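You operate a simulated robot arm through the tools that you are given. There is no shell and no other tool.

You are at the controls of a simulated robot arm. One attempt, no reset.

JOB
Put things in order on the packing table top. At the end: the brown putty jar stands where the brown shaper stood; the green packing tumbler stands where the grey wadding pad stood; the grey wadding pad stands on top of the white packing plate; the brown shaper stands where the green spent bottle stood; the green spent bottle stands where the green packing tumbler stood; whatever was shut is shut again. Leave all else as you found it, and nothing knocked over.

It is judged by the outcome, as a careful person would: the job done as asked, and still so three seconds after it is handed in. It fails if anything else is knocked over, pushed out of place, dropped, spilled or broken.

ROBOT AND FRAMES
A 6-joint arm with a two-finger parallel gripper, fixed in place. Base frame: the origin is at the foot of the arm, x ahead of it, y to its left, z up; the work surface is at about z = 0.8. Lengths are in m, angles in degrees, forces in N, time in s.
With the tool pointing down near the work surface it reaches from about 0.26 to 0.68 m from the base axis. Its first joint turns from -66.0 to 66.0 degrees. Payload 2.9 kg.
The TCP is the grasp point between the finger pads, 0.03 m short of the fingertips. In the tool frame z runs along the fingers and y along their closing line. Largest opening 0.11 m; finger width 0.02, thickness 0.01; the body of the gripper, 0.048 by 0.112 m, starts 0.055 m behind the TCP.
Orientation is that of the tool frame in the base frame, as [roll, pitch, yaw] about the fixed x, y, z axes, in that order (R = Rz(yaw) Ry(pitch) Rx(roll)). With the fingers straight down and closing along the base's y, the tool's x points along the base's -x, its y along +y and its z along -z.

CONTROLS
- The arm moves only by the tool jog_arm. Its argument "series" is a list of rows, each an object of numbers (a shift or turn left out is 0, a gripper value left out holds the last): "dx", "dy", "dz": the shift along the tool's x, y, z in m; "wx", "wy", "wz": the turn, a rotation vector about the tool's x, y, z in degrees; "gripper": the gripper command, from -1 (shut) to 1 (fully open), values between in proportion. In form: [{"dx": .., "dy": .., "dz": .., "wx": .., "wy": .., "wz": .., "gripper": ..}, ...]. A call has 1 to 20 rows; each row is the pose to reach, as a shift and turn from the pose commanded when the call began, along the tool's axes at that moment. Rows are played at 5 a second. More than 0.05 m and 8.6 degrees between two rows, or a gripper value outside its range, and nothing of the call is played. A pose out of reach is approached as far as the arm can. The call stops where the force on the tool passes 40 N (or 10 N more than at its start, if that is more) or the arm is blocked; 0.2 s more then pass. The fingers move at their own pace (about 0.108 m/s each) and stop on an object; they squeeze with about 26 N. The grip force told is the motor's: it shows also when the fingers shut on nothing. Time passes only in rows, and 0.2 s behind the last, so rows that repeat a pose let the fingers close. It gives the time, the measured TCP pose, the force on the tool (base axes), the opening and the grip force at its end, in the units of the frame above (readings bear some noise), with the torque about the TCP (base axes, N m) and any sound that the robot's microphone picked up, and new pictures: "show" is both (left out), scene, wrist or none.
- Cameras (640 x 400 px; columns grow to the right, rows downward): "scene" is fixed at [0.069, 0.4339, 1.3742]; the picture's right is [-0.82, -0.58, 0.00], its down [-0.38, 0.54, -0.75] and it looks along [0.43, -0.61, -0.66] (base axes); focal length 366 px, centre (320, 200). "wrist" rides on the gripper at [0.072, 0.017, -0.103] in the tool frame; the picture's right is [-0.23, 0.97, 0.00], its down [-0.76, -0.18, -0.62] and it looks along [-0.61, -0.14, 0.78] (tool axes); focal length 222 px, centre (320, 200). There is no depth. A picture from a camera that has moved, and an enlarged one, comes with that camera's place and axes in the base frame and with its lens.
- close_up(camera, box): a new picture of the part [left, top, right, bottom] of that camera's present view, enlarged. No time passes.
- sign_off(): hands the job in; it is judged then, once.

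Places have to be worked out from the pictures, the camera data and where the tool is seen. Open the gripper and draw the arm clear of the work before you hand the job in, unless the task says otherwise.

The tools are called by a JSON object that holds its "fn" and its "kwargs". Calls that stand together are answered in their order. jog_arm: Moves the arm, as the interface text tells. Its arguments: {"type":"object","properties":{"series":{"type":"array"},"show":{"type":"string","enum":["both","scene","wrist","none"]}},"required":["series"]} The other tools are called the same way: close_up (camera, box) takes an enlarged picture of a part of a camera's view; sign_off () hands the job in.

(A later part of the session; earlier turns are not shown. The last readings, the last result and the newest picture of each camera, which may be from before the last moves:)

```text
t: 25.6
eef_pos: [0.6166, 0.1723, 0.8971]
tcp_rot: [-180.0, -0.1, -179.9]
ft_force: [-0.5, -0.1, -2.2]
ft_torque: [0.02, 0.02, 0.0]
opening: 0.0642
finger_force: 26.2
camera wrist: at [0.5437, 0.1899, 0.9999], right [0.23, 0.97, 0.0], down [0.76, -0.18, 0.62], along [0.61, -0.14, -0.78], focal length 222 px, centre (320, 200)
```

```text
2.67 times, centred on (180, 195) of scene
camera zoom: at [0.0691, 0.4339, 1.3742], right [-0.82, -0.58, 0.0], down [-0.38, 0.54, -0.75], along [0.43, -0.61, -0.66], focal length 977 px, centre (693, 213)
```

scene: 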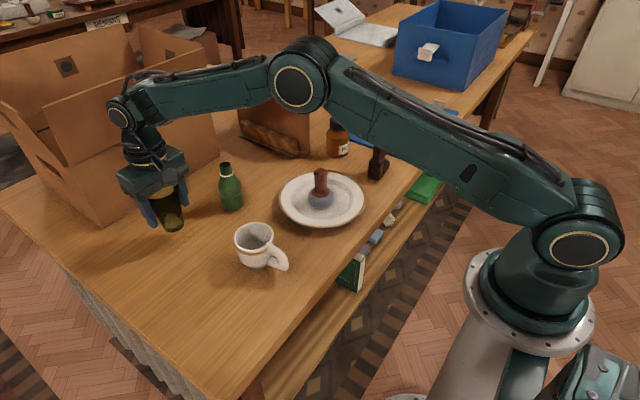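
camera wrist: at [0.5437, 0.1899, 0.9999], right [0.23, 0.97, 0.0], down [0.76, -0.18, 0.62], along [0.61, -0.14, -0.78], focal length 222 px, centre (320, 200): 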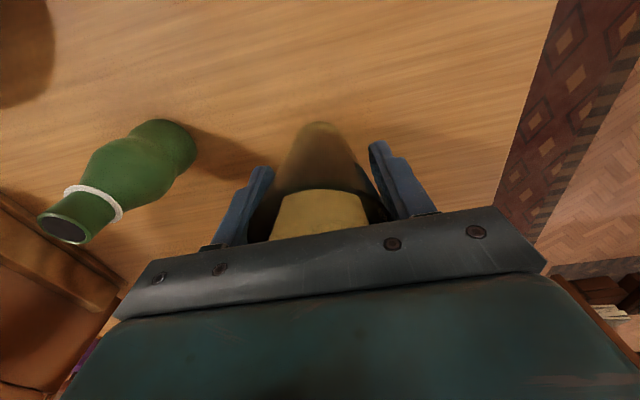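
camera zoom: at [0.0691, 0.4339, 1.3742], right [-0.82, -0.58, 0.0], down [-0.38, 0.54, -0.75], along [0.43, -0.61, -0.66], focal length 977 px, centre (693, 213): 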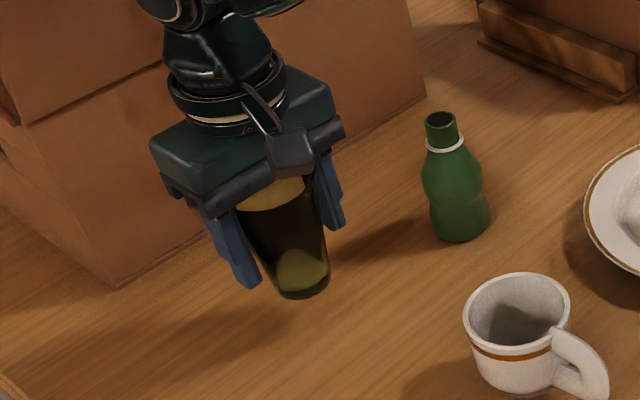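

The tumbler held steady and is over the pad's old spot. I'll lower it 3.5 cm to the table.

{"fn": "jog_arm", "kwargs": {"series": [{"dz": 0.008}, {"dz": 0.018}, {"dz": 0.026}, {"dz": 0.031}, {"dz": 0.034}, {"dz": 0.0355}, {"dz": 0.0355}], "show": "none"}}

{"fn": "close_up", "kwargs": {"camera": "scene", "box": [100, 140, 260, 290]}}

```text
t: 27.2
eef_pos: [0.6158, 0.1712, 0.8621]
tcp_rot: [180.0, 0.0, -180.0]
ft_force: [-2.5, -0.2, 4.2]
ft_torque: [0.12, 0.08, 0.04]
opening: 0.0639
finger_force: 25.8
```

```text
2.67 times, centred on (180, 215) of scene
camera zoom: at [0.0689, 0.4339, 1.3742], right [-0.82, -0.58, 0.0], down [-0.38, 0.54, -0.75], along [0.43, -0.61, -0.66], focal length 977 px, centre (693, 160)
```

zoom: 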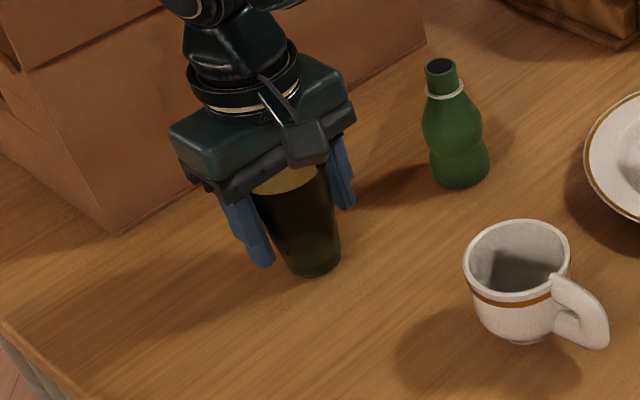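

A force of about 4 N shows the tumbler is on the table. I'll open gradually and rise straight up.

{"fn": "jog_arm", "kwargs": {"series": [{"gripper": 0.1}, {"gripper": 0.2}, {"gripper": 0.4}, {"gripper": 0.8}, {"gripper": 1}, {"gripper": 1}, {"dz": -0.02, "gripper": 1}, {"dz": -0.05, "gripper": 1}, {"dz": -0.085, "gripper": 1}, {"dz": -0.12, "gripper": 1}, {"dz": -0.13, "gripper": 1}], "show": "both"}}

{"fn": "close_up", "kwargs": {"camera": "scene", "box": [100, 140, 260, 290]}}

{"fn": "close_up", "kwargs": {"camera": "wrist", "box": [100, 30, 400, 200]}}

```text
t: 29.6
eef_pos: [0.617, 0.1721, 0.9914]
tcp_rot: [-180.0, 0.0, 180.0]
ft_force: [-0.1, -0.3, -0.6]
ft_torque: [-0.02, -0.03, 0.0]
opening: 0.1102
finger_force: 0.0
camera wrist: at [0.5438, 0.1895, 1.0948], right [0.23, 0.97, 0.0], down [0.76, -0.18, 0.62], along [0.61, -0.14, -0.78], focal length 222 px, centre (320, 200)
```

scene: 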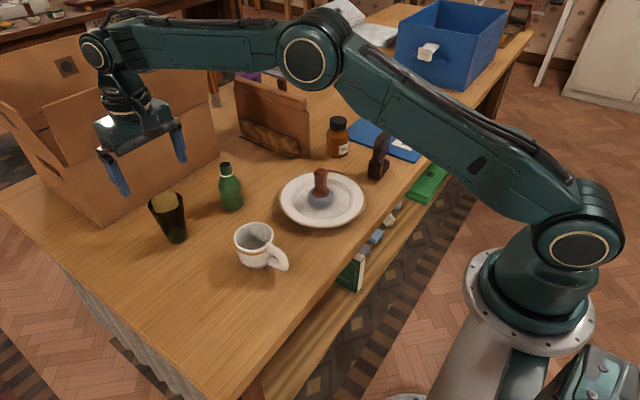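
wrist: 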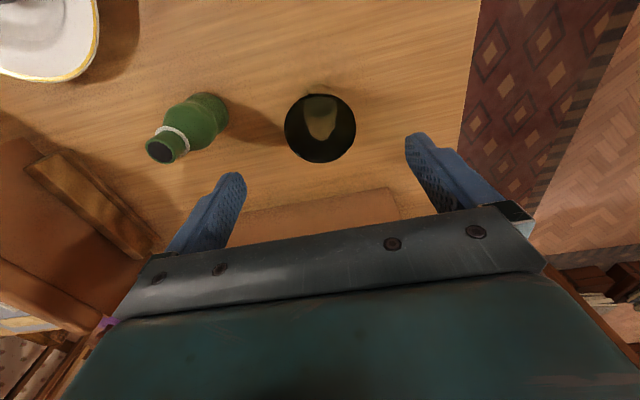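

```text
2.67 times, centred on (180, 215) of scene
camera zoom: at [0.069, 0.4339, 1.3742], right [-0.82, -0.58, 0.0], down [-0.38, 0.54, -0.75], along [0.43, -0.61, -0.66], focal length 977 px, centre (693, 160)
```

zoom: 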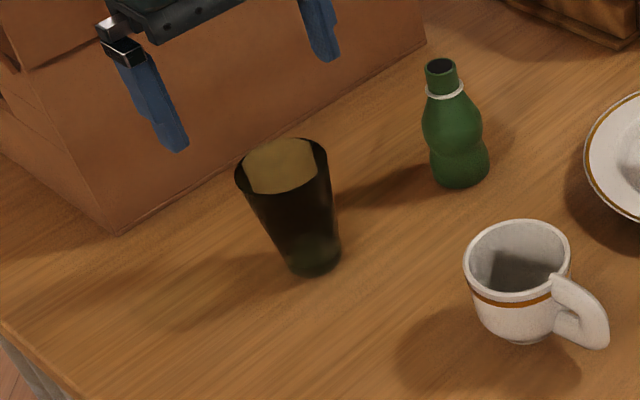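

```text
2.13 times, centred on (250, 115) of wrist
camera zoom: at [0.5438, 0.1895, 1.0948], right [0.23, 0.97, 0.0], down [0.76, -0.18, 0.62], along [0.61, -0.14, -0.78], focal length 474 px, centre (469, 381)
```

zoom: 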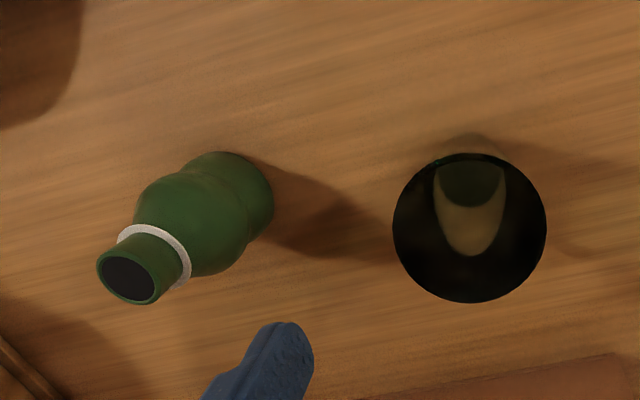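

The tumbler stands upright at the pad's former spot. Next I'll move over to hover above the green bottle at about (0.600, 0.032).

{"fn": "jog_arm", "kwargs": {"series": [{"dx": 0.002, "dy": -0.02}, {"dx": 0.005, "dy": -0.05}, {"dx": 0.009, "dy": -0.085}, {"dx": 0.013, "dy": -0.115}, {"dx": 0.016, "dy": -0.14}, {"dx": 0.016, "dy": -0.14}], "show": "both"}}

{"fn": "close_up", "kwargs": {"camera": "wrist", "box": [260, 50, 380, 170]}}

```text
t: 31.0
eef_pos: [0.601, 0.0317, 0.9905]
tcp_rot: [180.0, 0.0, -179.9]
ft_force: [-0.5, -0.2, 0.4]
ft_torque: [0.02, 0.01, 0.01]
opening: 0.11
finger_force: 0.0
camera wrist: at [0.5274, 0.0491, 1.0945], right [0.23, 0.97, 0.0], down [0.76, -0.18, 0.62], along [0.61, -0.14, -0.78], focal length 222 px, centre (320, 200)
```

scene: 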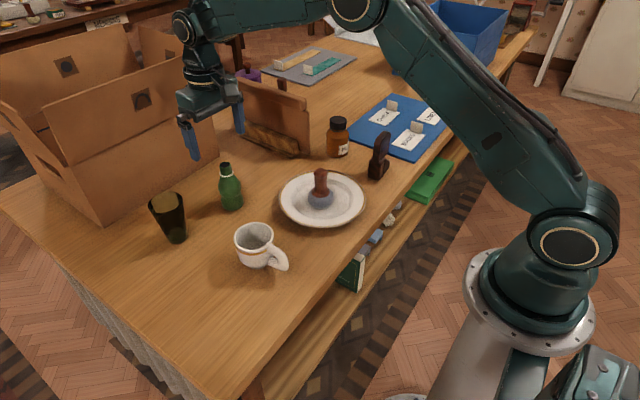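
wrist: 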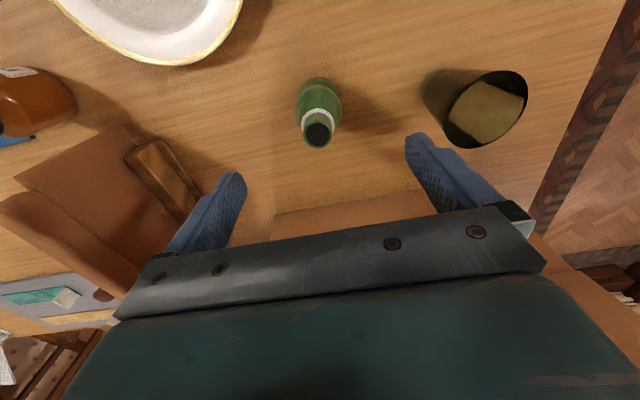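

```text
3.33 times, centred on (320, 110) of wrist
camera zoom: at [0.5274, 0.0491, 1.0945], right [0.23, 0.97, 0.0], down [0.76, -0.18, 0.62], along [0.61, -0.14, -0.78], focal length 740 px, centre (320, 500)
```

zoom: 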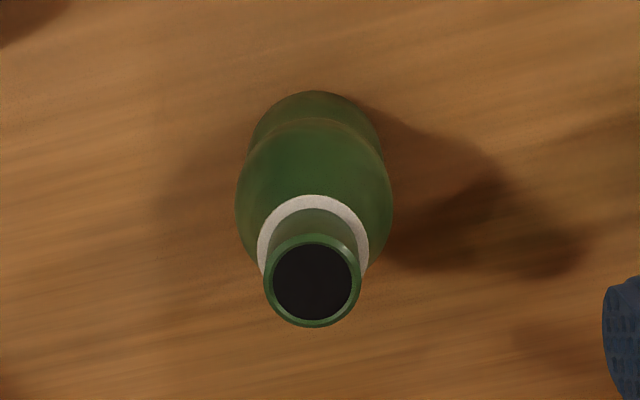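

The bottle mouth and bulge agree on (0.599, 0.030), with the widest bulge (about 5 cm) at z≈0.855. I'll descend to TCP z≈0.868, so the palm stays clear of the mouth at 0.913.

{"fn": "jog_arm", "kwargs": {"series": [{"dx": 0.001, "dy": -0.0017, "dz": 0.025}, {"dx": 0.001, "dy": -0.0017, "dz": 0.055}, {"dx": 0.001, "dy": -0.0017, "dz": 0.085}, {"dx": 0.001, "dy": -0.0017, "dz": 0.105}, {"dx": 0.001, "dy": -0.0017, "dz": 0.117}, {"dx": 0.001, "dy": -0.0017, "dz": 0.1235}, {"dx": 0.001, "dy": -0.0017, "dz": 0.1235}], "show": "both"}}

{"fn": "close_up", "kwargs": {"camera": "scene", "box": [150, 110, 310, 260]}}

```text
t: 32.6
eef_pos: [0.5981, 0.0306, 0.8678]
tcp_rot: [-180.0, -0.1, 180.0]
ft_force: [0.8, -0.5, -0.2]
ft_torque: [-0.01, 0.0, -0.03]
opening: 0.1102
finger_force: 0.0
camera wrist: at [0.526, 0.0477, 0.9709], right [0.23, 0.97, 0.0], down [0.76, -0.18, 0.62], along [0.61, -0.14, -0.78], focal length 222 px, centre (320, 200)
```

scene: 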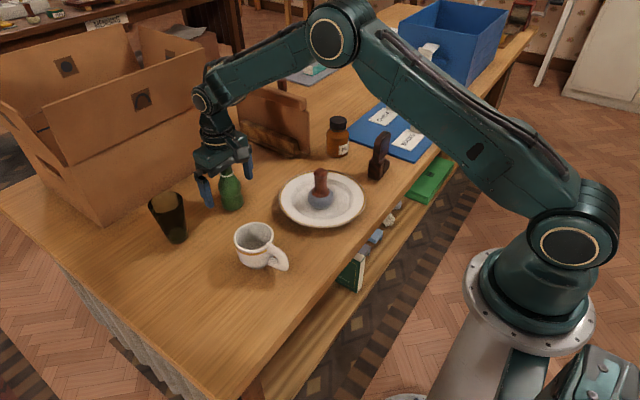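
wrist: 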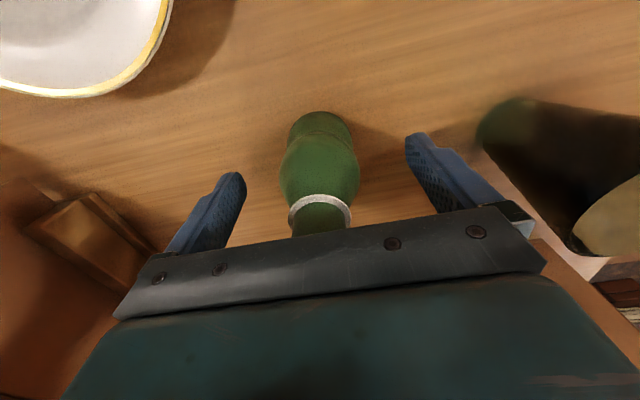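

```text
2.67 times, centred on (230, 185) of scene
camera zoom: at [0.069, 0.4339, 1.3742], right [-0.82, -0.58, 0.0], down [-0.38, 0.54, -0.75], along [0.43, -0.61, -0.66], focal length 977 px, centre (560, 240)
```

zoom: 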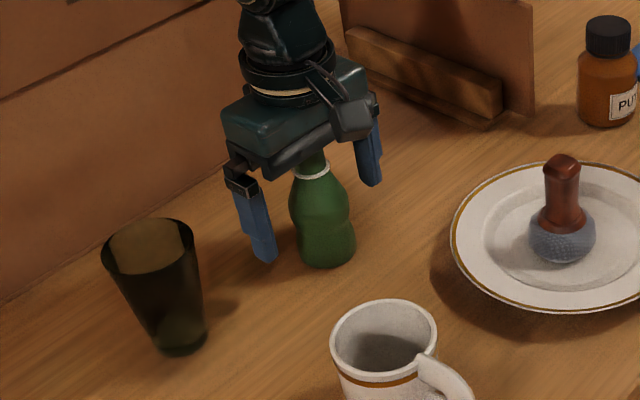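

The bottle is well centred between the fingers. I'll close gradually and then lift a test 8 mm.

{"fn": "jog_arm", "kwargs": {"series": [{"gripper": 0.4}, {"gripper": 0.1}, {"gripper": 0}, {"gripper": -0.1}, {"gripper": -0.3}, {"gripper": -1}, {"gripper": -1}, {"gripper": -1}, {"dz": -0.002}, {"dz": -0.005}, {"dz": -0.008}, {"dz": -0.008}], "show": "wrist"}}

{"fn": "close_up", "kwargs": {"camera": "scene", "box": [150, 110, 310, 260]}}

```text
t: 35.2
eef_pos: [0.5994, 0.0299, 0.8762]
tcp_rot: [-179.9, 0.1, -179.9]
ft_force: [0.6, 0.3, -0.8]
ft_torque: [0.0, -0.01, -0.01]
opening: 0.0484
finger_force: 26.0
camera wrist: at [0.5263, 0.0474, 0.9792], right [0.23, 0.97, 0.0], down [0.76, -0.18, 0.62], along [0.61, -0.14, -0.78], focal length 222 px, centre (320, 200)
```

wrist: 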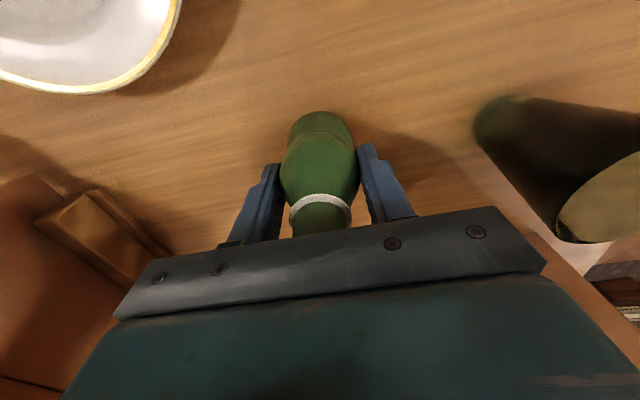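

```text
2.67 times, centred on (230, 185) of scene
camera zoom: at [0.0691, 0.4339, 1.3742], right [-0.82, -0.58, 0.0], down [-0.38, 0.54, -0.75], along [0.43, -0.61, -0.66], focal length 977 px, centre (560, 240)
```

zoom: 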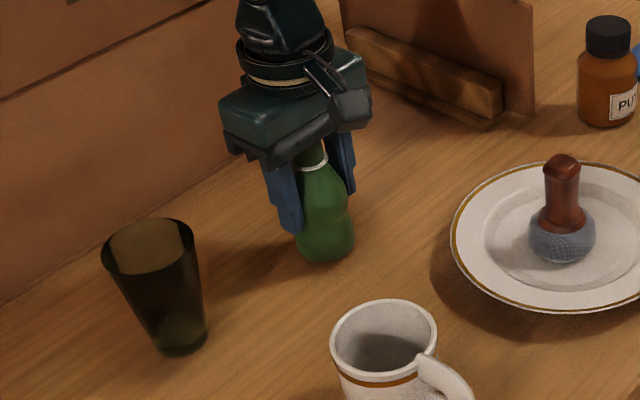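

The bottle lifts cleanly. I'll carry it with its base above the mug's height, along a path that bends between the mug and the tumbler, to the tumbler's old spot at (0.417, 0.2715).

{"fn": "jog_arm", "kwargs": {"series": [{"dz": -0.008}, {"dz": -0.022}, {"dz": -0.04}, {"dz": -0.056}, {"dz": -0.067}, {"dx": 0.0035, "dy": 0.0067, "dz": -0.067}, {"dx": 0.0117, "dy": 0.0229, "dz": -0.067}, {"dx": 0.0221, "dy": 0.0431, "dz": -0.067}, {"dx": 0.0324, "dy": 0.0633, "dz": -0.067}, {"dx": 0.0428, "dy": 0.0835, "dz": -0.067}, {"dx": 0.0531, "dy": 0.1037, "dz": -0.067}, {"dx": 0.0635, "dy": 0.1225, "dz": -0.067}, {"dx": 0.078, "dy": 0.141, "dz": -0.067}, {"dx": 0.0955, "dy": 0.159, "dz": -0.067}, {"dx": 0.113, "dy": 0.176, "dz": -0.067}, {"dx": 0.131, "dy": 0.193, "dz": -0.067}, {"dx": 0.149, "dy": 0.21, "dz": -0.067}, {"dx": 0.166, "dy": 0.226, "dz": -0.067}, {"dx": 0.177, "dy": 0.2365, "dz": -0.067}, {"dx": 0.182, "dy": 0.2412, "dz": -0.067}], "show": "both"}}

{"fn": "close_up", "kwargs": {"camera": "scene", "box": [120, 190, 280, 340]}}

```text
t: 39.4
eef_pos: [0.4173, 0.2705, 0.942]
tcp_rot: [180.0, -0.1, 180.0]
ft_force: [0.2, -0.5, -1.2]
ft_torque: [0.01, 0.01, 0.02]
opening: 0.0483
finger_force: 26.2
camera wrist: at [0.3437, 0.2891, 1.0458], right [0.23, 0.97, 0.0], down [0.76, -0.18, 0.62], along [0.61, -0.14, -0.78], focal length 222 px, centre (320, 200)
```

scene: 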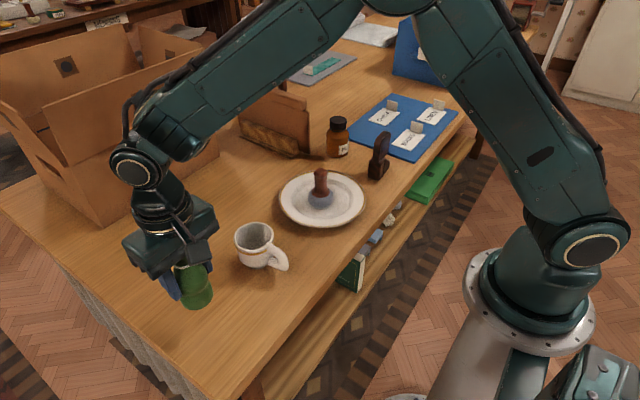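
wrist: 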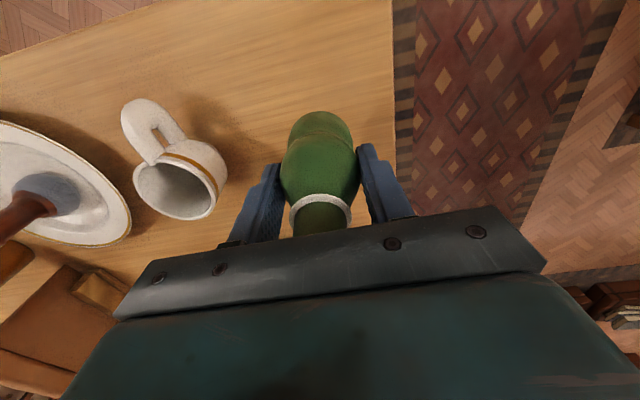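

```text
2.67 times, centred on (200, 265) of scene
camera zoom: at [0.0691, 0.4339, 1.3742], right [-0.82, -0.58, 0.0], down [-0.38, 0.54, -0.75], along [0.43, -0.61, -0.66], focal length 977 px, centre (640, 27)
```

zoom: 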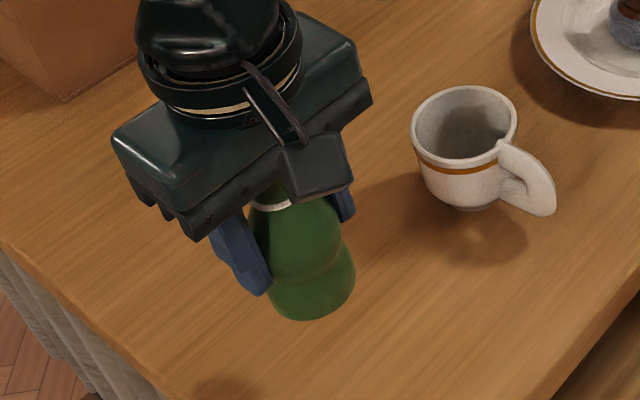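

The bottle is held steady above the tumbler's old spot. I'll lower it 7.5 cm to the table.

{"fn": "jog_arm", "kwargs": {"series": [{"dz": 0.01}, {"dz": 0.028}, {"dz": 0.046}, {"dz": 0.06}, {"dz": 0.068}, {"dz": 0.073}, {"dz": 0.0755}, {"dz": 0.0755}], "show": "none"}}

{"fn": "close_up", "kwargs": {"camera": "scene", "box": [120, 190, 280, 340]}}

```text
t: 41.2
eef_pos: [0.4175, 0.272, 0.867]
tcp_rot: [-179.9, 0.1, -180.0]
ft_force: [-3.3, -2.3, 10.3]
ft_torque: [-0.03, 0.19, -0.01]
opening: 0.0482
finger_force: 25.7
```

```text
2.67 times, centred on (200, 265) of scene
camera zoom: at [0.0688, 0.4337, 1.3743], right [-0.82, -0.58, 0.0], down [-0.38, 0.54, -0.75], along [0.43, -0.61, -0.66], focal length 977 px, centre (640, 27)
```

zoom: 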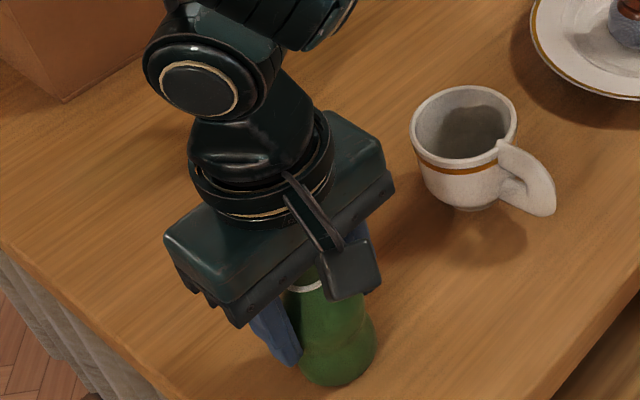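

The 10 N contact force confirms the bottle is on the table. I'll release gradually and rise straight up.

{"fn": "jog_arm", "kwargs": {"series": [{"dz": -0.001}, {"dz": -0.001, "gripper": -0.15}, {"dz": -0.001, "gripper": 0}, {"dz": -0.001, "gripper": 0.3}, {"dz": -0.001, "gripper": 0.7}, {"dz": -0.001, "gripper": 1}, {"dz": -0.001, "gripper": 1}, {"dz": -0.02, "gripper": 1}, {"dz": -0.05, "gripper": 1}, {"dz": -0.085, "gripper": 1}, {"dz": -0.12, "gripper": 1}, {"dz": -0.145, "gripper": 1}], "show": "both"}}

{"fn": "close_up", "kwargs": {"camera": "scene", "box": [120, 220, 280, 370]}}

```text
t: 43.8
eef_pos: [0.4183, 0.2716, 1.0125]
tcp_rot: [179.9, 0.0, 180.0]
ft_force: [-0.6, -0.2, 0.2]
ft_torque: [-0.03, 0.01, 0.02]
opening: 0.1099
finger_force: 0.0
camera wrist: at [0.3443, 0.2888, 1.1163], right [0.23, 0.97, 0.0], down [0.76, -0.18, 0.62], along [0.61, -0.14, -0.78], focal length 222 px, centre (320, 200)
```

scene: 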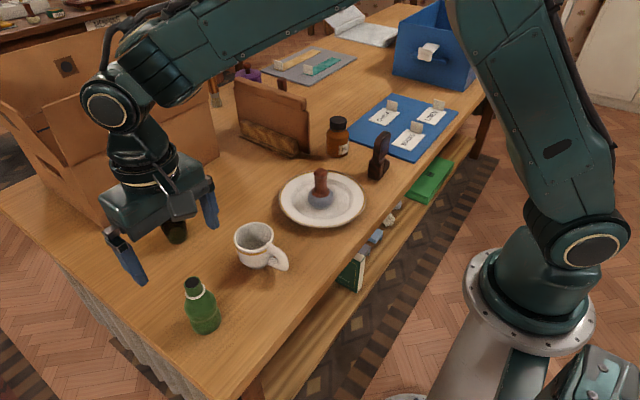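
wrist: 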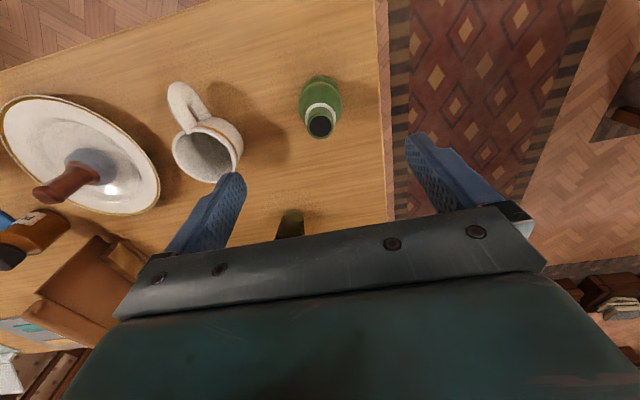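

```text
2.67 times, centred on (200, 295) of scene
camera zoom: at [0.069, 0.4339, 1.3742], right [-0.82, -0.58, 0.0], down [-0.38, 0.54, -0.75], along [0.43, -0.61, -0.66], focal length 977 px, centre (640, -53)
```

zoom: 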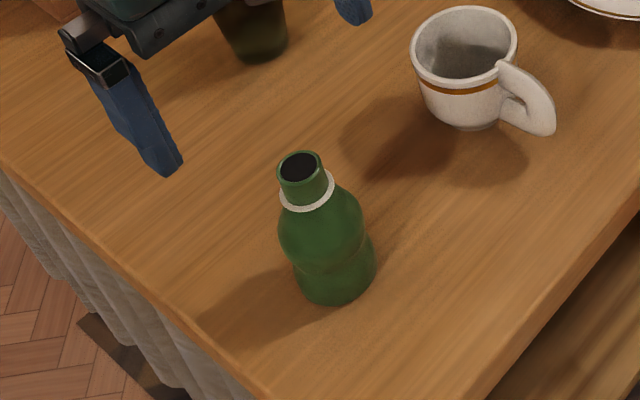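

The bottle stands upright at the tumbler's old spot. Now I'll traverse at z≈1.02 to hover over the brown shaper near (0.385, -0.275).

{"fn": "jog_arm", "kwargs": {"series": [{"dx": 0.001, "dy": -0.02, "dz": -0.005}, {"dx": 0.003, "dy": -0.055, "dz": -0.01}, {"dx": 0.005, "dy": -0.095, "dz": -0.01}, {"dx": 0.008, "dy": -0.135, "dz": -0.01}, {"dx": 0.0105, "dy": -0.175, "dz": -0.01}, {"dx": 0.013, "dy": -0.215, "dz": -0.01}, {"dx": 0.0155, "dy": -0.255, "dz": -0.01}, {"dx": 0.018, "dy": -0.295, "dz": -0.01}, {"dx": 0.0205, "dy": -0.335, "dz": -0.01}, {"dx": 0.023, "dy": -0.375, "dz": -0.01}, {"dx": 0.0255, "dy": -0.415, "dz": -0.01}, {"dx": 0.028, "dy": -0.455, "dz": -0.01}, {"dx": 0.03, "dy": -0.495, "dz": -0.01}, {"dx": 0.032, "dy": -0.53, "dz": -0.01}, {"dx": 0.033, "dy": -0.5465, "dz": -0.01}, {"dx": 0.033, "dy": -0.5465, "dz": -0.01}], "show": "both"}}

{"fn": "close_up", "kwargs": {"camera": "wrist", "box": [240, 40, 400, 180]}}

{"fn": "close_up", "kwargs": {"camera": "scene", "box": [330, 110, 430, 210]}}

```text
t: 47.2
eef_pos: [0.3848, -0.2744, 1.0217]
tcp_rot: [-180.0, 0.1, 180.0]
ft_force: [-0.5, 0.6, 0.2]
ft_torque: [-0.03, 0.04, 0.01]
opening: 0.1102
finger_force: 0.1
camera wrist: at [0.3112, -0.2575, 1.1252], right [0.23, 0.97, 0.0], down [0.76, -0.18, 0.62], along [0.61, -0.14, -0.78], focal length 222 px, centre (320, 200)
```

scene: 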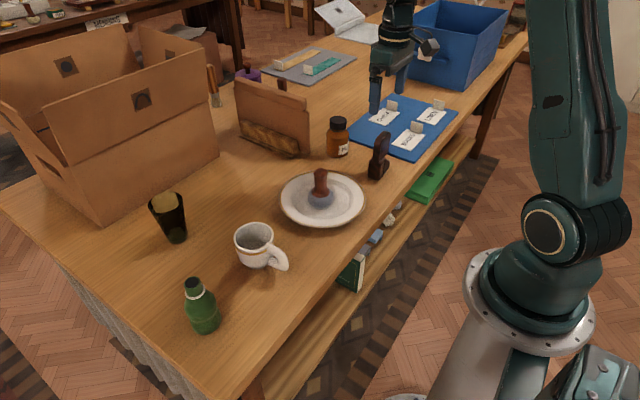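
wrist: 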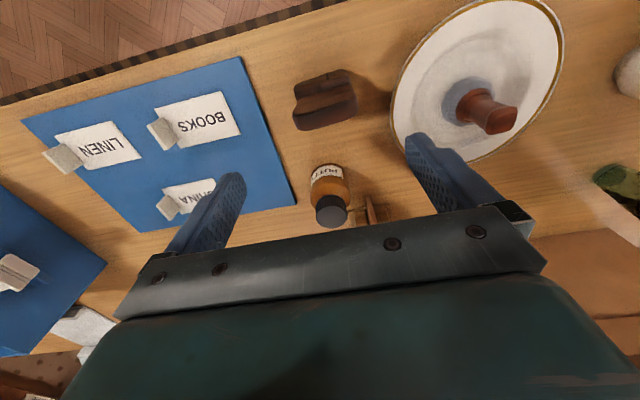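

```text
2.86 times, centred on (320, 110) of wrist
camera zoom: at [0.3112, -0.2575, 1.1252], right [0.23, 0.97, 0.0], down [0.76, -0.18, 0.62], along [0.61, -0.14, -0.78], focal length 635 px, centre (320, 457)
```

zoom: 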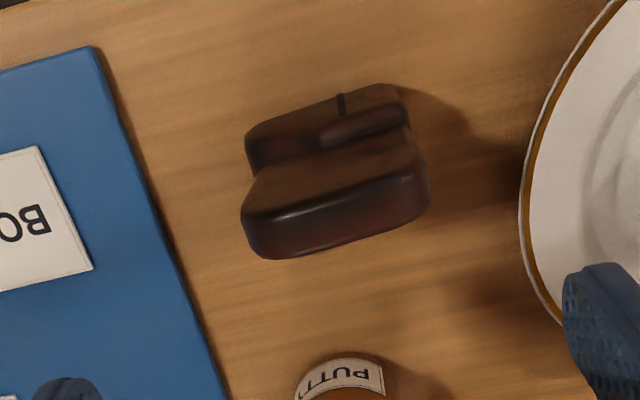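

```text
4.00 times, centred on (380, 160) of scene
camera zoom: at [0.0691, 0.4339, 1.3742], right [-0.82, -0.58, 0.0], down [-0.38, 0.54, -0.75], along [0.43, -0.61, -0.66], focal length 1465 px, centre (80, 360)
```

zoom: 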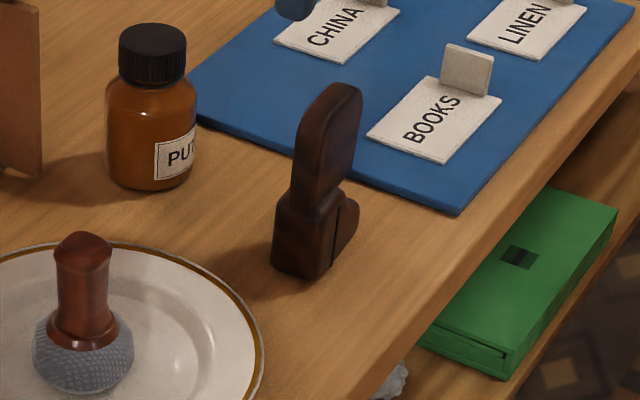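

The shaper has a thin upright blade handle, about 6 cm wide along y and thin along x, with its centre near (0.381, -0.269) and top at z≈0.909. Gripping its flat faces is the more stable choice, so I'll rotate the tool 90° to close along x and look again from there.

{"fn": "jog_arm", "kwargs": {"series": [{"wz": 8, "dx": 0.001, "dy": 0.002}, {"wz": 16, "dx": 0.003, "dy": 0.006}, {"wz": 24, "dx": 0.003, "dy": 0.006}, {"wz": 32, "dx": 0.003, "dy": 0.006}, {"wz": 40, "dx": 0.003, "dy": 0.006}, {"wz": 48, "dx": 0.003, "dy": 0.006}, {"wz": 56, "dx": 0.003, "dy": 0.006}, {"wz": 64, "dx": 0.003, "dy": 0.006}, {"wz": 72, "dx": 0.003, "dy": 0.006}, {"wz": 80, "dx": 0.003, "dy": 0.006}, {"wz": 86, "dx": 0.003, "dy": 0.006}, {"wz": 90, "dx": 0.003, "dy": 0.006}, {"wz": 90, "dx": 0.003, "dy": 0.006}], "show": "both"}}

{"fn": "close_up", "kwargs": {"camera": "wrist", "box": [240, 40, 400, 180]}}

```text
t: 50.0
eef_pos: [0.3817, -0.2693, 1.023]
tcp_rot: [-180.0, 0.0, 89.9]
ft_force: [0.3, -0.6, 0.6]
ft_torque: [0.03, -0.05, 0.0]
opening: 0.1097
finger_force: 0.0
camera wrist: at [0.3977, -0.1958, 1.1257], right [0.97, -0.23, 0.0], down [-0.18, -0.76, 0.62], along [-0.14, -0.61, -0.78], focal length 222 px, centre (320, 200)
```

scene: 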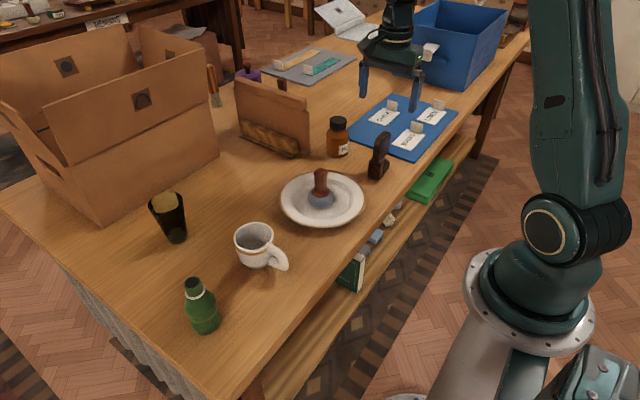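
wrist: 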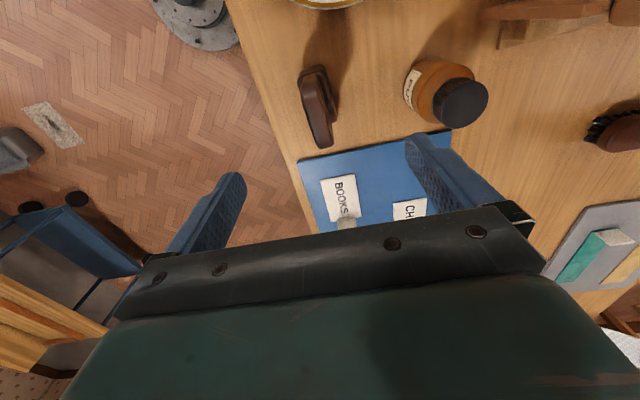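

```text
2.86 times, centred on (320, 110) of wrist
camera zoom: at [0.3977, -0.1958, 1.1257], right [0.97, -0.23, 0.0], down [-0.18, -0.76, 0.62], along [-0.14, -0.61, -0.78], focal length 635 px, centre (320, 457)
```

zoom: 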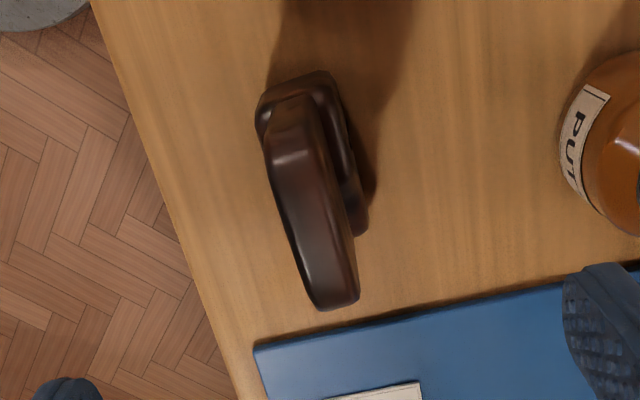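

From this side the blade is aligned with y within about 2°, at x≈0.380, and is about 1.5 cm thick. The base is wider, with its top at z≈0.845. I'll descend to TCP z≈0.885 so the fingertips stay above the base.

{"fn": "jog_arm", "kwargs": {"series": [{"dx": 0.002, "dy": -0.001, "dz": 0.025}, {"dx": 0.002, "dy": -0.001, "dz": 0.055}, {"dx": 0.002, "dy": -0.001, "dz": 0.085}, {"dx": 0.002, "dy": -0.001, "dz": 0.11}, {"dx": 0.002, "dy": -0.001, "dz": 0.128}, {"dx": 0.002, "dy": -0.001, "dz": 0.1375}, {"dx": 0.002, "dy": -0.001, "dz": 0.1375}], "show": "both"}}

{"fn": "close_up", "kwargs": {"camera": "scene", "box": [310, 80, 450, 210]}}

{"fn": "close_up", "kwargs": {"camera": "wrist", "box": [220, 80, 440, 240]}}

```text
t: 51.6
eef_pos: [0.3805, -0.267, 0.8843]
tcp_rot: [-180.0, 0.0, 90.0]
ft_force: [0.2, -0.9, 0.7]
ft_torque: [0.0, -0.01, 0.01]
opening: 0.1101
finger_force: 0.1
camera wrist: at [0.3967, -0.1938, 0.988], right [0.97, -0.23, 0.0], down [-0.18, -0.76, 0.62], along [-0.14, -0.61, -0.78], focal length 222 px, centre (320, 200)
```

scene: 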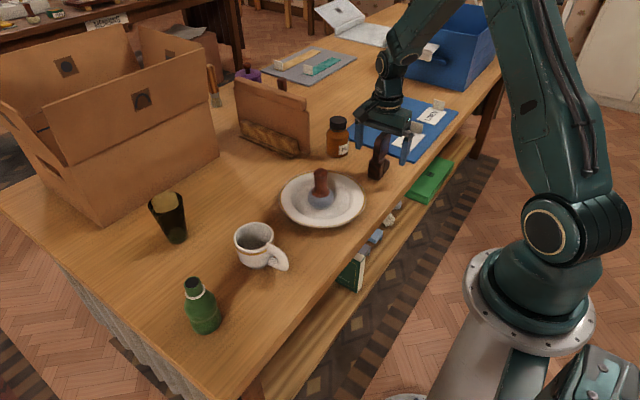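
wrist: 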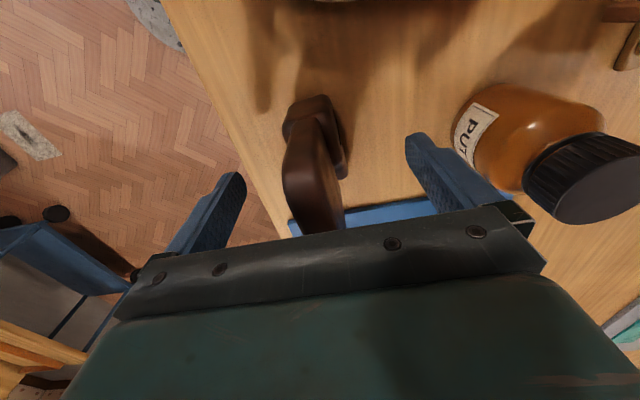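

```text
3.08 times, centred on (380, 145) of scene
camera zoom: at [0.069, 0.4339, 1.3742], right [-0.82, -0.58, 0.0], down [-0.38, 0.54, -0.75], along [0.43, -0.61, -0.66], focal length 1127 px, centre (135, 369)
```

zoom: 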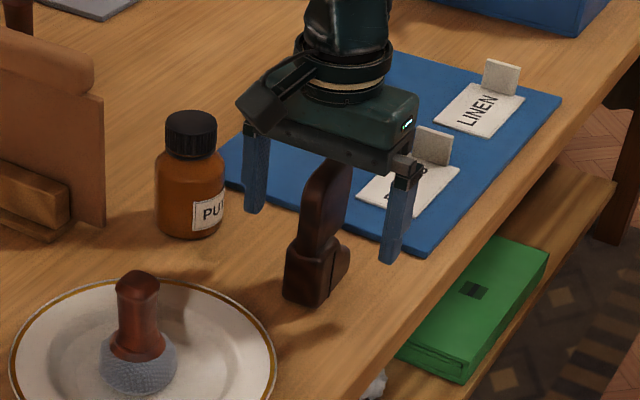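

```text
2.50 times, centred on (330, 160) of wrist
camera zoom: at [0.3967, -0.1938, 0.988], right [0.97, -0.23, 0.0], down [-0.18, -0.76, 0.62], along [-0.14, -0.61, -0.78], focal length 555 px, centre (295, 300)
```

zoom: 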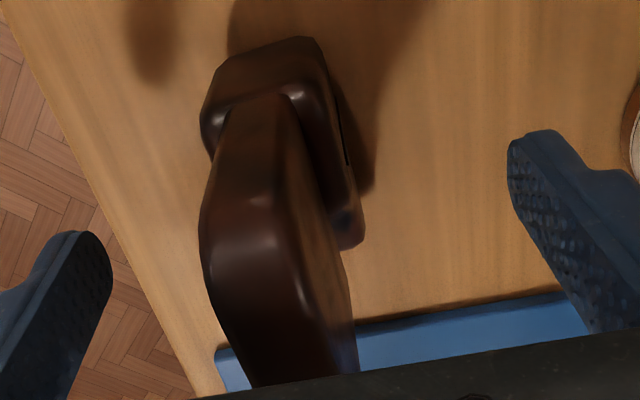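

The fingers straddle the blade well, and the jar is clear. I'll close gradually and lift a test 8 mm.

{"fn": "jog_arm", "kwargs": {"series": [{"gripper": 0.3}, {"gripper": -0.2}, {"gripper": -0.5}, {"gripper": -0.65}, {"gripper": -0.75}, {"gripper": -1}, {"gripper": -1}, {"gripper": -1}, {"dz": -0.002}, {"dz": -0.005}, {"dz": -0.008}, {"dz": -0.008}], "show": "wrist"}}

{"fn": "close_up", "kwargs": {"camera": "scene", "box": [310, 80, 450, 210]}}

{"fn": "close_up", "kwargs": {"camera": "wrist", "box": [220, 80, 440, 240]}}

```text
t: 54.2
eef_pos: [0.381, -0.267, 0.8922]
tcp_rot: [-180.0, -0.1, 90.1]
ft_force: [-0.6, 0.9, -0.7]
ft_torque: [-0.04, 0.0, 0.0]
opening: 0.0352
finger_force: 25.9
camera wrist: at [0.3969, -0.194, 0.9961], right [0.97, -0.23, 0.0], down [-0.18, -0.76, 0.62], along [-0.14, -0.61, -0.78], focal length 222 px, centre (320, 200)
```

wrist: 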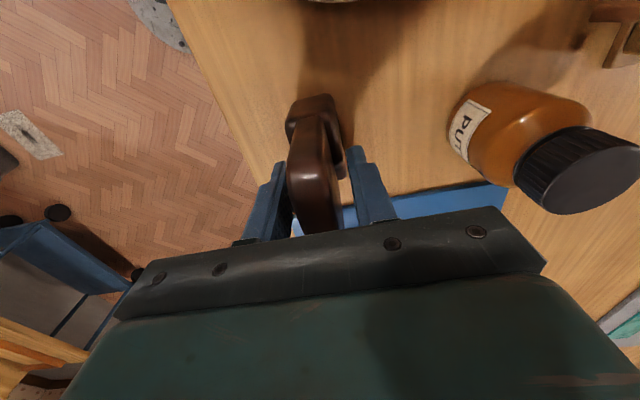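

```text
3.08 times, centred on (380, 145) of scene
camera zoom: at [0.0691, 0.4339, 1.3742], right [-0.82, -0.58, 0.0], down [-0.38, 0.54, -0.75], along [0.43, -0.61, -0.66], focal length 1127 px, centre (135, 369)
```

zoom: 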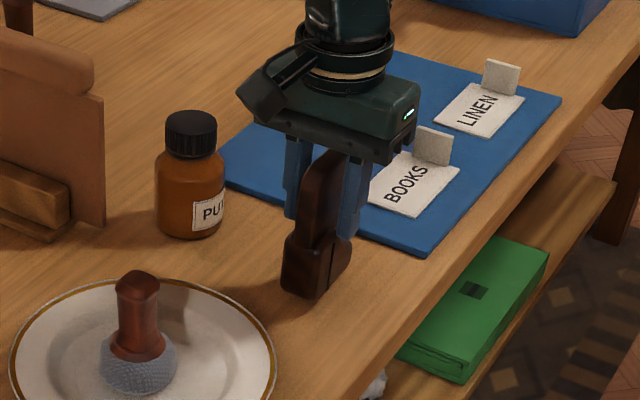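

```text
2.50 times, centred on (330, 160) of wrist
camera zoom: at [0.3969, -0.194, 0.9961], right [0.97, -0.23, 0.0], down [-0.18, -0.76, 0.62], along [-0.14, -0.61, -0.78], focal length 555 px, centre (295, 300)
```

zoom: 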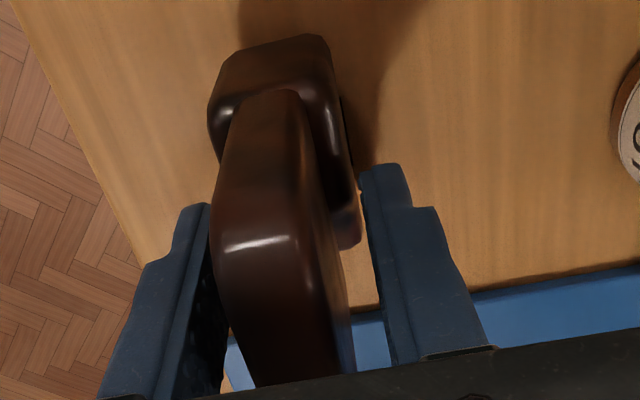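

The opening of 0.035 is wider than the blade, so the fingertips must have caught the top of the base block. I'll set it back down, open, and regrip about 1.3 cm higher on the blade alone.

{"fn": "jog_arm", "kwargs": {"series": [{"dz": 0.003}, {"dz": 0.006}, {"dz": 0.0082}, {"dz": 0.0082}, {"dz": 0.0082, "gripper": -0.3}, {"dz": 0.0082, "gripper": 0}, {"dz": 0.0082, "gripper": 0}, {"dz": 0.0, "gripper": 0}, {"dz": -0.006, "gripper": 0}, {"dz": -0.006, "gripper": -0.4}, {"dz": -0.006, "gripper": -0.6}, {"dz": -0.006, "gripper": -0.7}, {"dz": -0.006, "gripper": -0.8}, {"dz": -0.006, "gripper": -1}, {"dz": -0.006, "gripper": -1}, {"dz": -0.006, "gripper": -1}], "show": "wrist"}}

{"fn": "close_up", "kwargs": {"camera": "scene", "box": [310, 80, 450, 210]}}

{"fn": "close_up", "kwargs": {"camera": "wrist", "box": [220, 80, 440, 240]}}

```text
t: 57.6
eef_pos: [0.3795, -0.2671, 0.8983]
tcp_rot: [-180.0, 0.0, 89.9]
ft_force: [-0.4, 0.0, 2.5]
ft_torque: [0.02, -0.03, 0.03]
opening: 0.0176
finger_force: 26.5
camera wrist: at [0.3968, -0.1939, 1.0022], right [0.97, -0.23, 0.0], down [-0.18, -0.76, 0.62], along [-0.14, -0.61, -0.78], focal length 222 px, centre (320, 200)
```

wrist: 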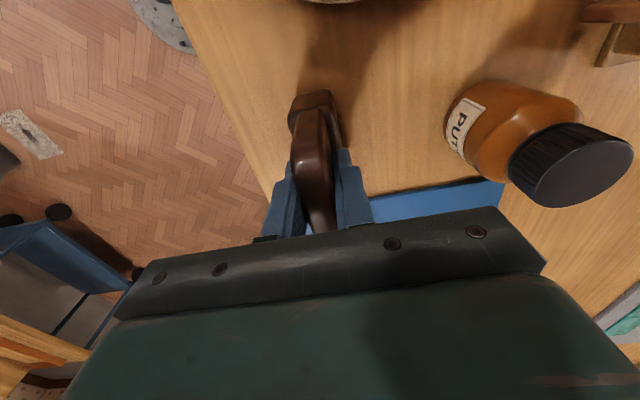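

```text
3.08 times, centred on (380, 145) of scene
camera zoom: at [0.069, 0.4339, 1.3742], right [-0.82, -0.58, 0.0], down [-0.38, 0.54, -0.75], along [0.43, -0.61, -0.66], focal length 1127 px, centre (135, 369)
```

zoom: 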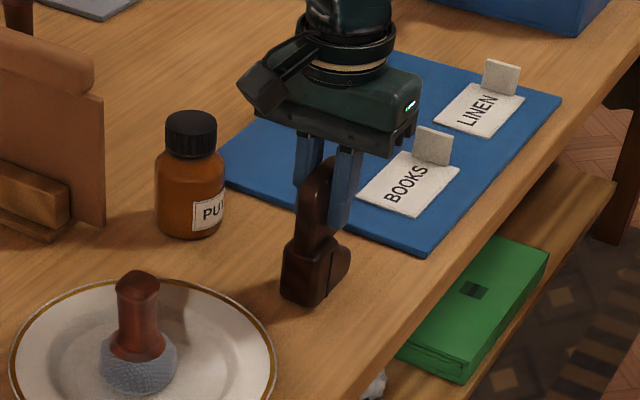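

```text
2.50 times, centred on (330, 160) of wrist
camera zoom: at [0.3968, -0.1939, 1.0022], right [0.97, -0.23, 0.0], down [-0.18, -0.76, 0.62], along [-0.14, -0.61, -0.78], focal length 555 px, centre (295, 300)
```

zoom: 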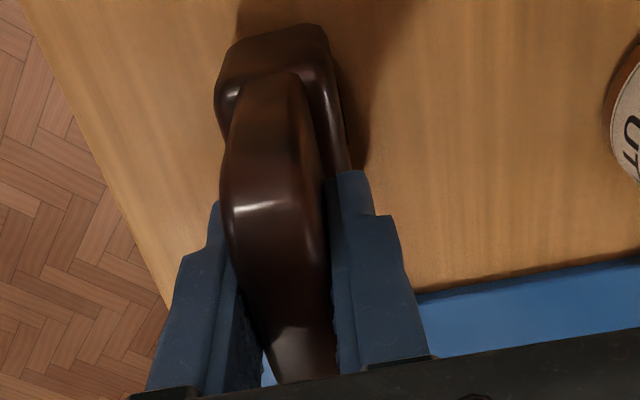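

The grip is now on the blade itself (0.0176 opening). I'll lift a test 8 mm and compare views.

{"fn": "jog_arm", "kwargs": {"series": [{"dz": -0.002}, {"dz": -0.004}, {"dz": -0.006}, {"dz": -0.008}, {"dz": -0.008}], "show": "none"}}

{"fn": "close_up", "kwargs": {"camera": "scene", "box": [310, 80, 450, 210]}}

{"fn": "close_up", "kwargs": {"camera": "wrist", "box": [220, 80, 440, 240]}}

```text
t: 58.8
eef_pos: [0.3818, -0.2677, 0.9067]
tcp_rot: [-180.0, 0.0, 90.0]
ft_force: [0.0, -0.4, -1.6]
ft_torque: [0.01, 0.0, -0.01]
opening: 0.0175
finger_force: 26.0
```

```text
3.08 times, centred on (380, 145) of scene
camera zoom: at [0.0691, 0.4339, 1.3742], right [-0.82, -0.58, 0.0], down [-0.38, 0.54, -0.75], along [0.43, -0.61, -0.66], focal length 1127 px, centre (135, 369)
```

zoom: 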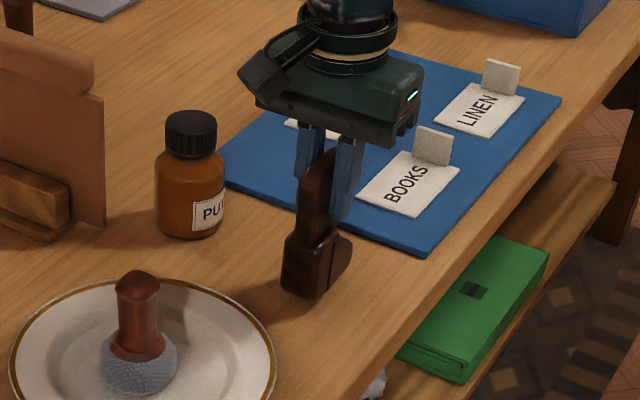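

```text
2.50 times, centred on (330, 160) of wrist
camera zoom: at [0.3967, -0.1939, 1.0102], right [0.97, -0.23, 0.0], down [-0.18, -0.76, 0.62], along [-0.14, -0.61, -0.78], focal length 555 px, centre (295, 300)
```

zoom: 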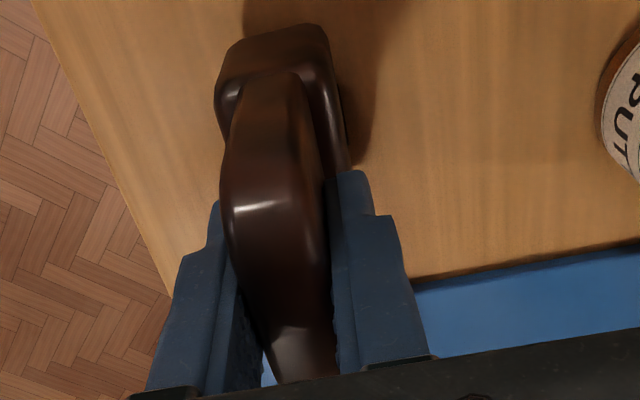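

There's no slip. I'll carry the shaper between the plate and the jar/rack, lifted about 6 cm, via (0.54, -0.13) to the bottle's old spot near (0.598, 0.032).

{"fn": "jog_arm", "kwargs": {"series": [{"dz": -0.012}, {"dz": -0.03}, {"dz": -0.046}, {"dx": 0.005, "dy": 0.006, "dz": -0.053}, {"dx": 0.0137, "dy": 0.016, "dz": -0.053}, {"dx": 0.0274, "dy": 0.032, "dz": -0.053}, {"dx": 0.0438, "dy": 0.0512, "dz": -0.053}, {"dx": 0.0603, "dy": 0.0704, "dz": -0.053}, {"dx": 0.0767, "dy": 0.0896, "dz": -0.053}, {"dx": 0.0932, "dy": 0.1088, "dz": -0.053}, {"dx": 0.1096, "dy": 0.128, "dz": -0.053}, {"dx": 0.125, "dy": 0.145, "dz": -0.053}, {"dx": 0.146, "dy": 0.161, "dz": -0.053}, {"dx": 0.1694, "dy": 0.1716, "dz": -0.053}, {"dx": 0.1921, "dy": 0.1797, "dz": -0.053}, {"dx": 0.2148, "dy": 0.1878, "dz": -0.053}, {"dx": 0.2374, "dy": 0.196, "dz": -0.053}, {"dx": 0.2601, "dy": 0.2041, "dz": -0.053}, {"dx": 0.2812, "dy": 0.2116, "dz": -0.053}, {"dx": 0.299, "dy": 0.218, "dz": -0.053}], "show": "both"}}

{"fn": "close_up", "kwargs": {"camera": "scene", "box": [150, 90, 310, 240]}}

{"fn": "close_up", "kwargs": {"camera": "wrist", "box": [220, 80, 440, 240]}}

```text
t: 63.0
eef_pos: [0.5987, 0.0321, 0.9611]
tcp_rot: [180.0, 0.0, 90.0]
ft_force: [0.5, 0.9, -1.1]
ft_torque: [0.0, 0.0, -0.01]
opening: 0.0176
finger_force: 25.9
camera wrist: at [0.6154, 0.1057, 1.0632], right [0.97, -0.23, 0.0], down [-0.18, -0.76, 0.62], along [-0.14, -0.61, -0.78], focal length 222 px, centre (320, 200)
```

scene: 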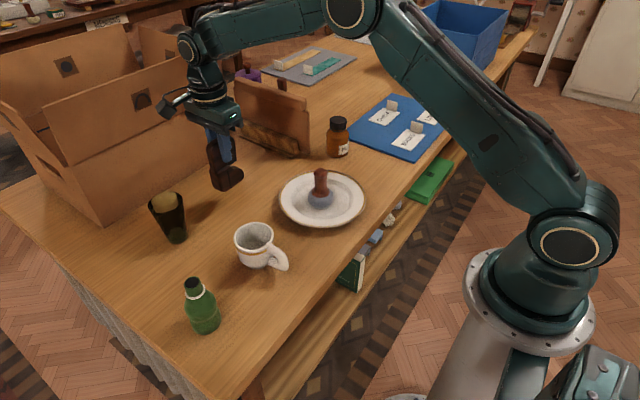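
wrist: 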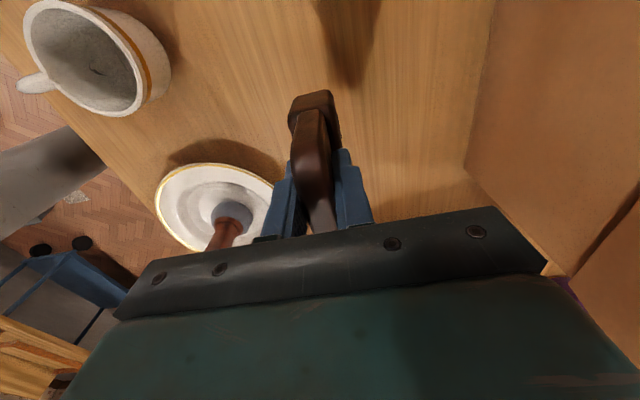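

```text
2.67 times, centred on (230, 165) of scene
camera zoom: at [0.0691, 0.4339, 1.3742], right [-0.82, -0.58, 0.0], down [-0.38, 0.54, -0.75], along [0.43, -0.61, -0.66], focal length 977 px, centre (560, 293)
```

zoom: 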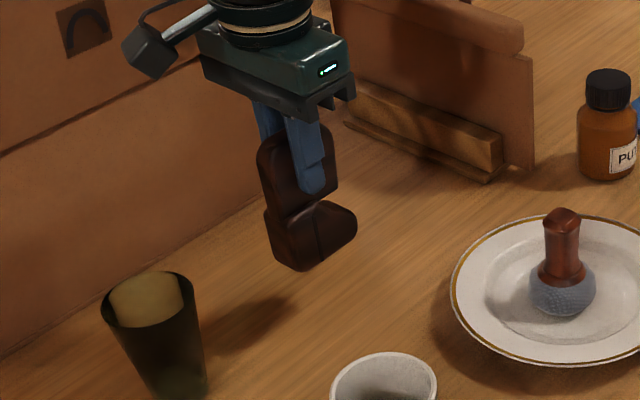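

```text
2.50 times, centred on (330, 160) of wrist
camera zoom: at [0.6154, 0.1057, 1.0632], right [0.97, -0.23, 0.0], down [-0.18, -0.76, 0.62], along [-0.14, -0.61, -0.78], focal length 555 px, centre (295, 300)
```

zoom: 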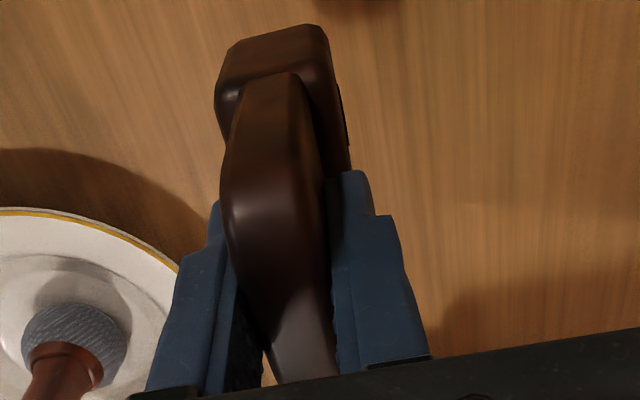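

The shaper is unchanged in the grip and sits above the bottle's old spot. I'll lower it 6.1 cm onto the table.

{"fn": "jog_arm", "kwargs": {"series": [{"dz": 0.008}, {"dz": 0.022}, {"dz": 0.036}, {"dz": 0.048}, {"dz": 0.055}, {"dz": 0.059}, {"dz": 0.0615}, {"dz": 0.0615}], "show": "wrist"}}

{"fn": "close_up", "kwargs": {"camera": "scene", "box": [150, 110, 310, 260]}}

```text
t: 64.8
eef_pos: [0.598, 0.0333, 0.8991]
tcp_rot: [179.9, -0.1, 90.0]
ft_force: [-3.1, -0.8, 6.3]
ft_torque: [-0.08, 0.18, 0.0]
opening: 0.0176
finger_force: 26.3
camera wrist: at [0.6148, 0.1052, 1.0023], right [0.97, -0.23, 0.0], down [-0.18, -0.76, 0.62], along [-0.14, -0.61, -0.78], focal length 222 px, centre (320, 200)
```

wrist: 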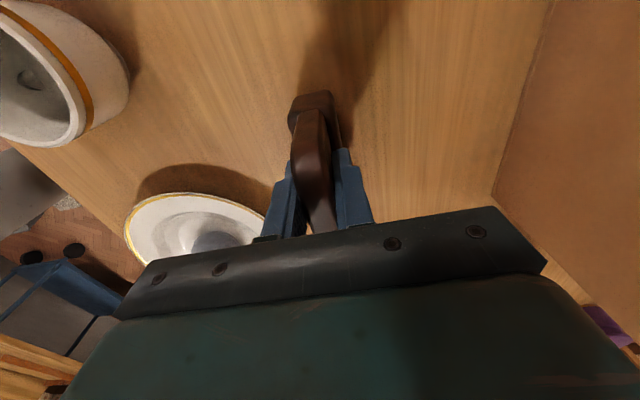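

```text
2.67 times, centred on (230, 185) of scene
camera zoom: at [0.0689, 0.4339, 1.3742], right [-0.82, -0.58, 0.0], down [-0.38, 0.54, -0.75], along [0.43, -0.61, -0.66], focal length 977 px, centre (560, 240)
```

zoom: 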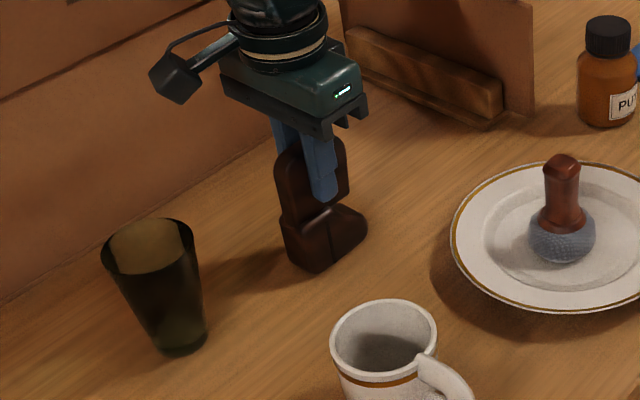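

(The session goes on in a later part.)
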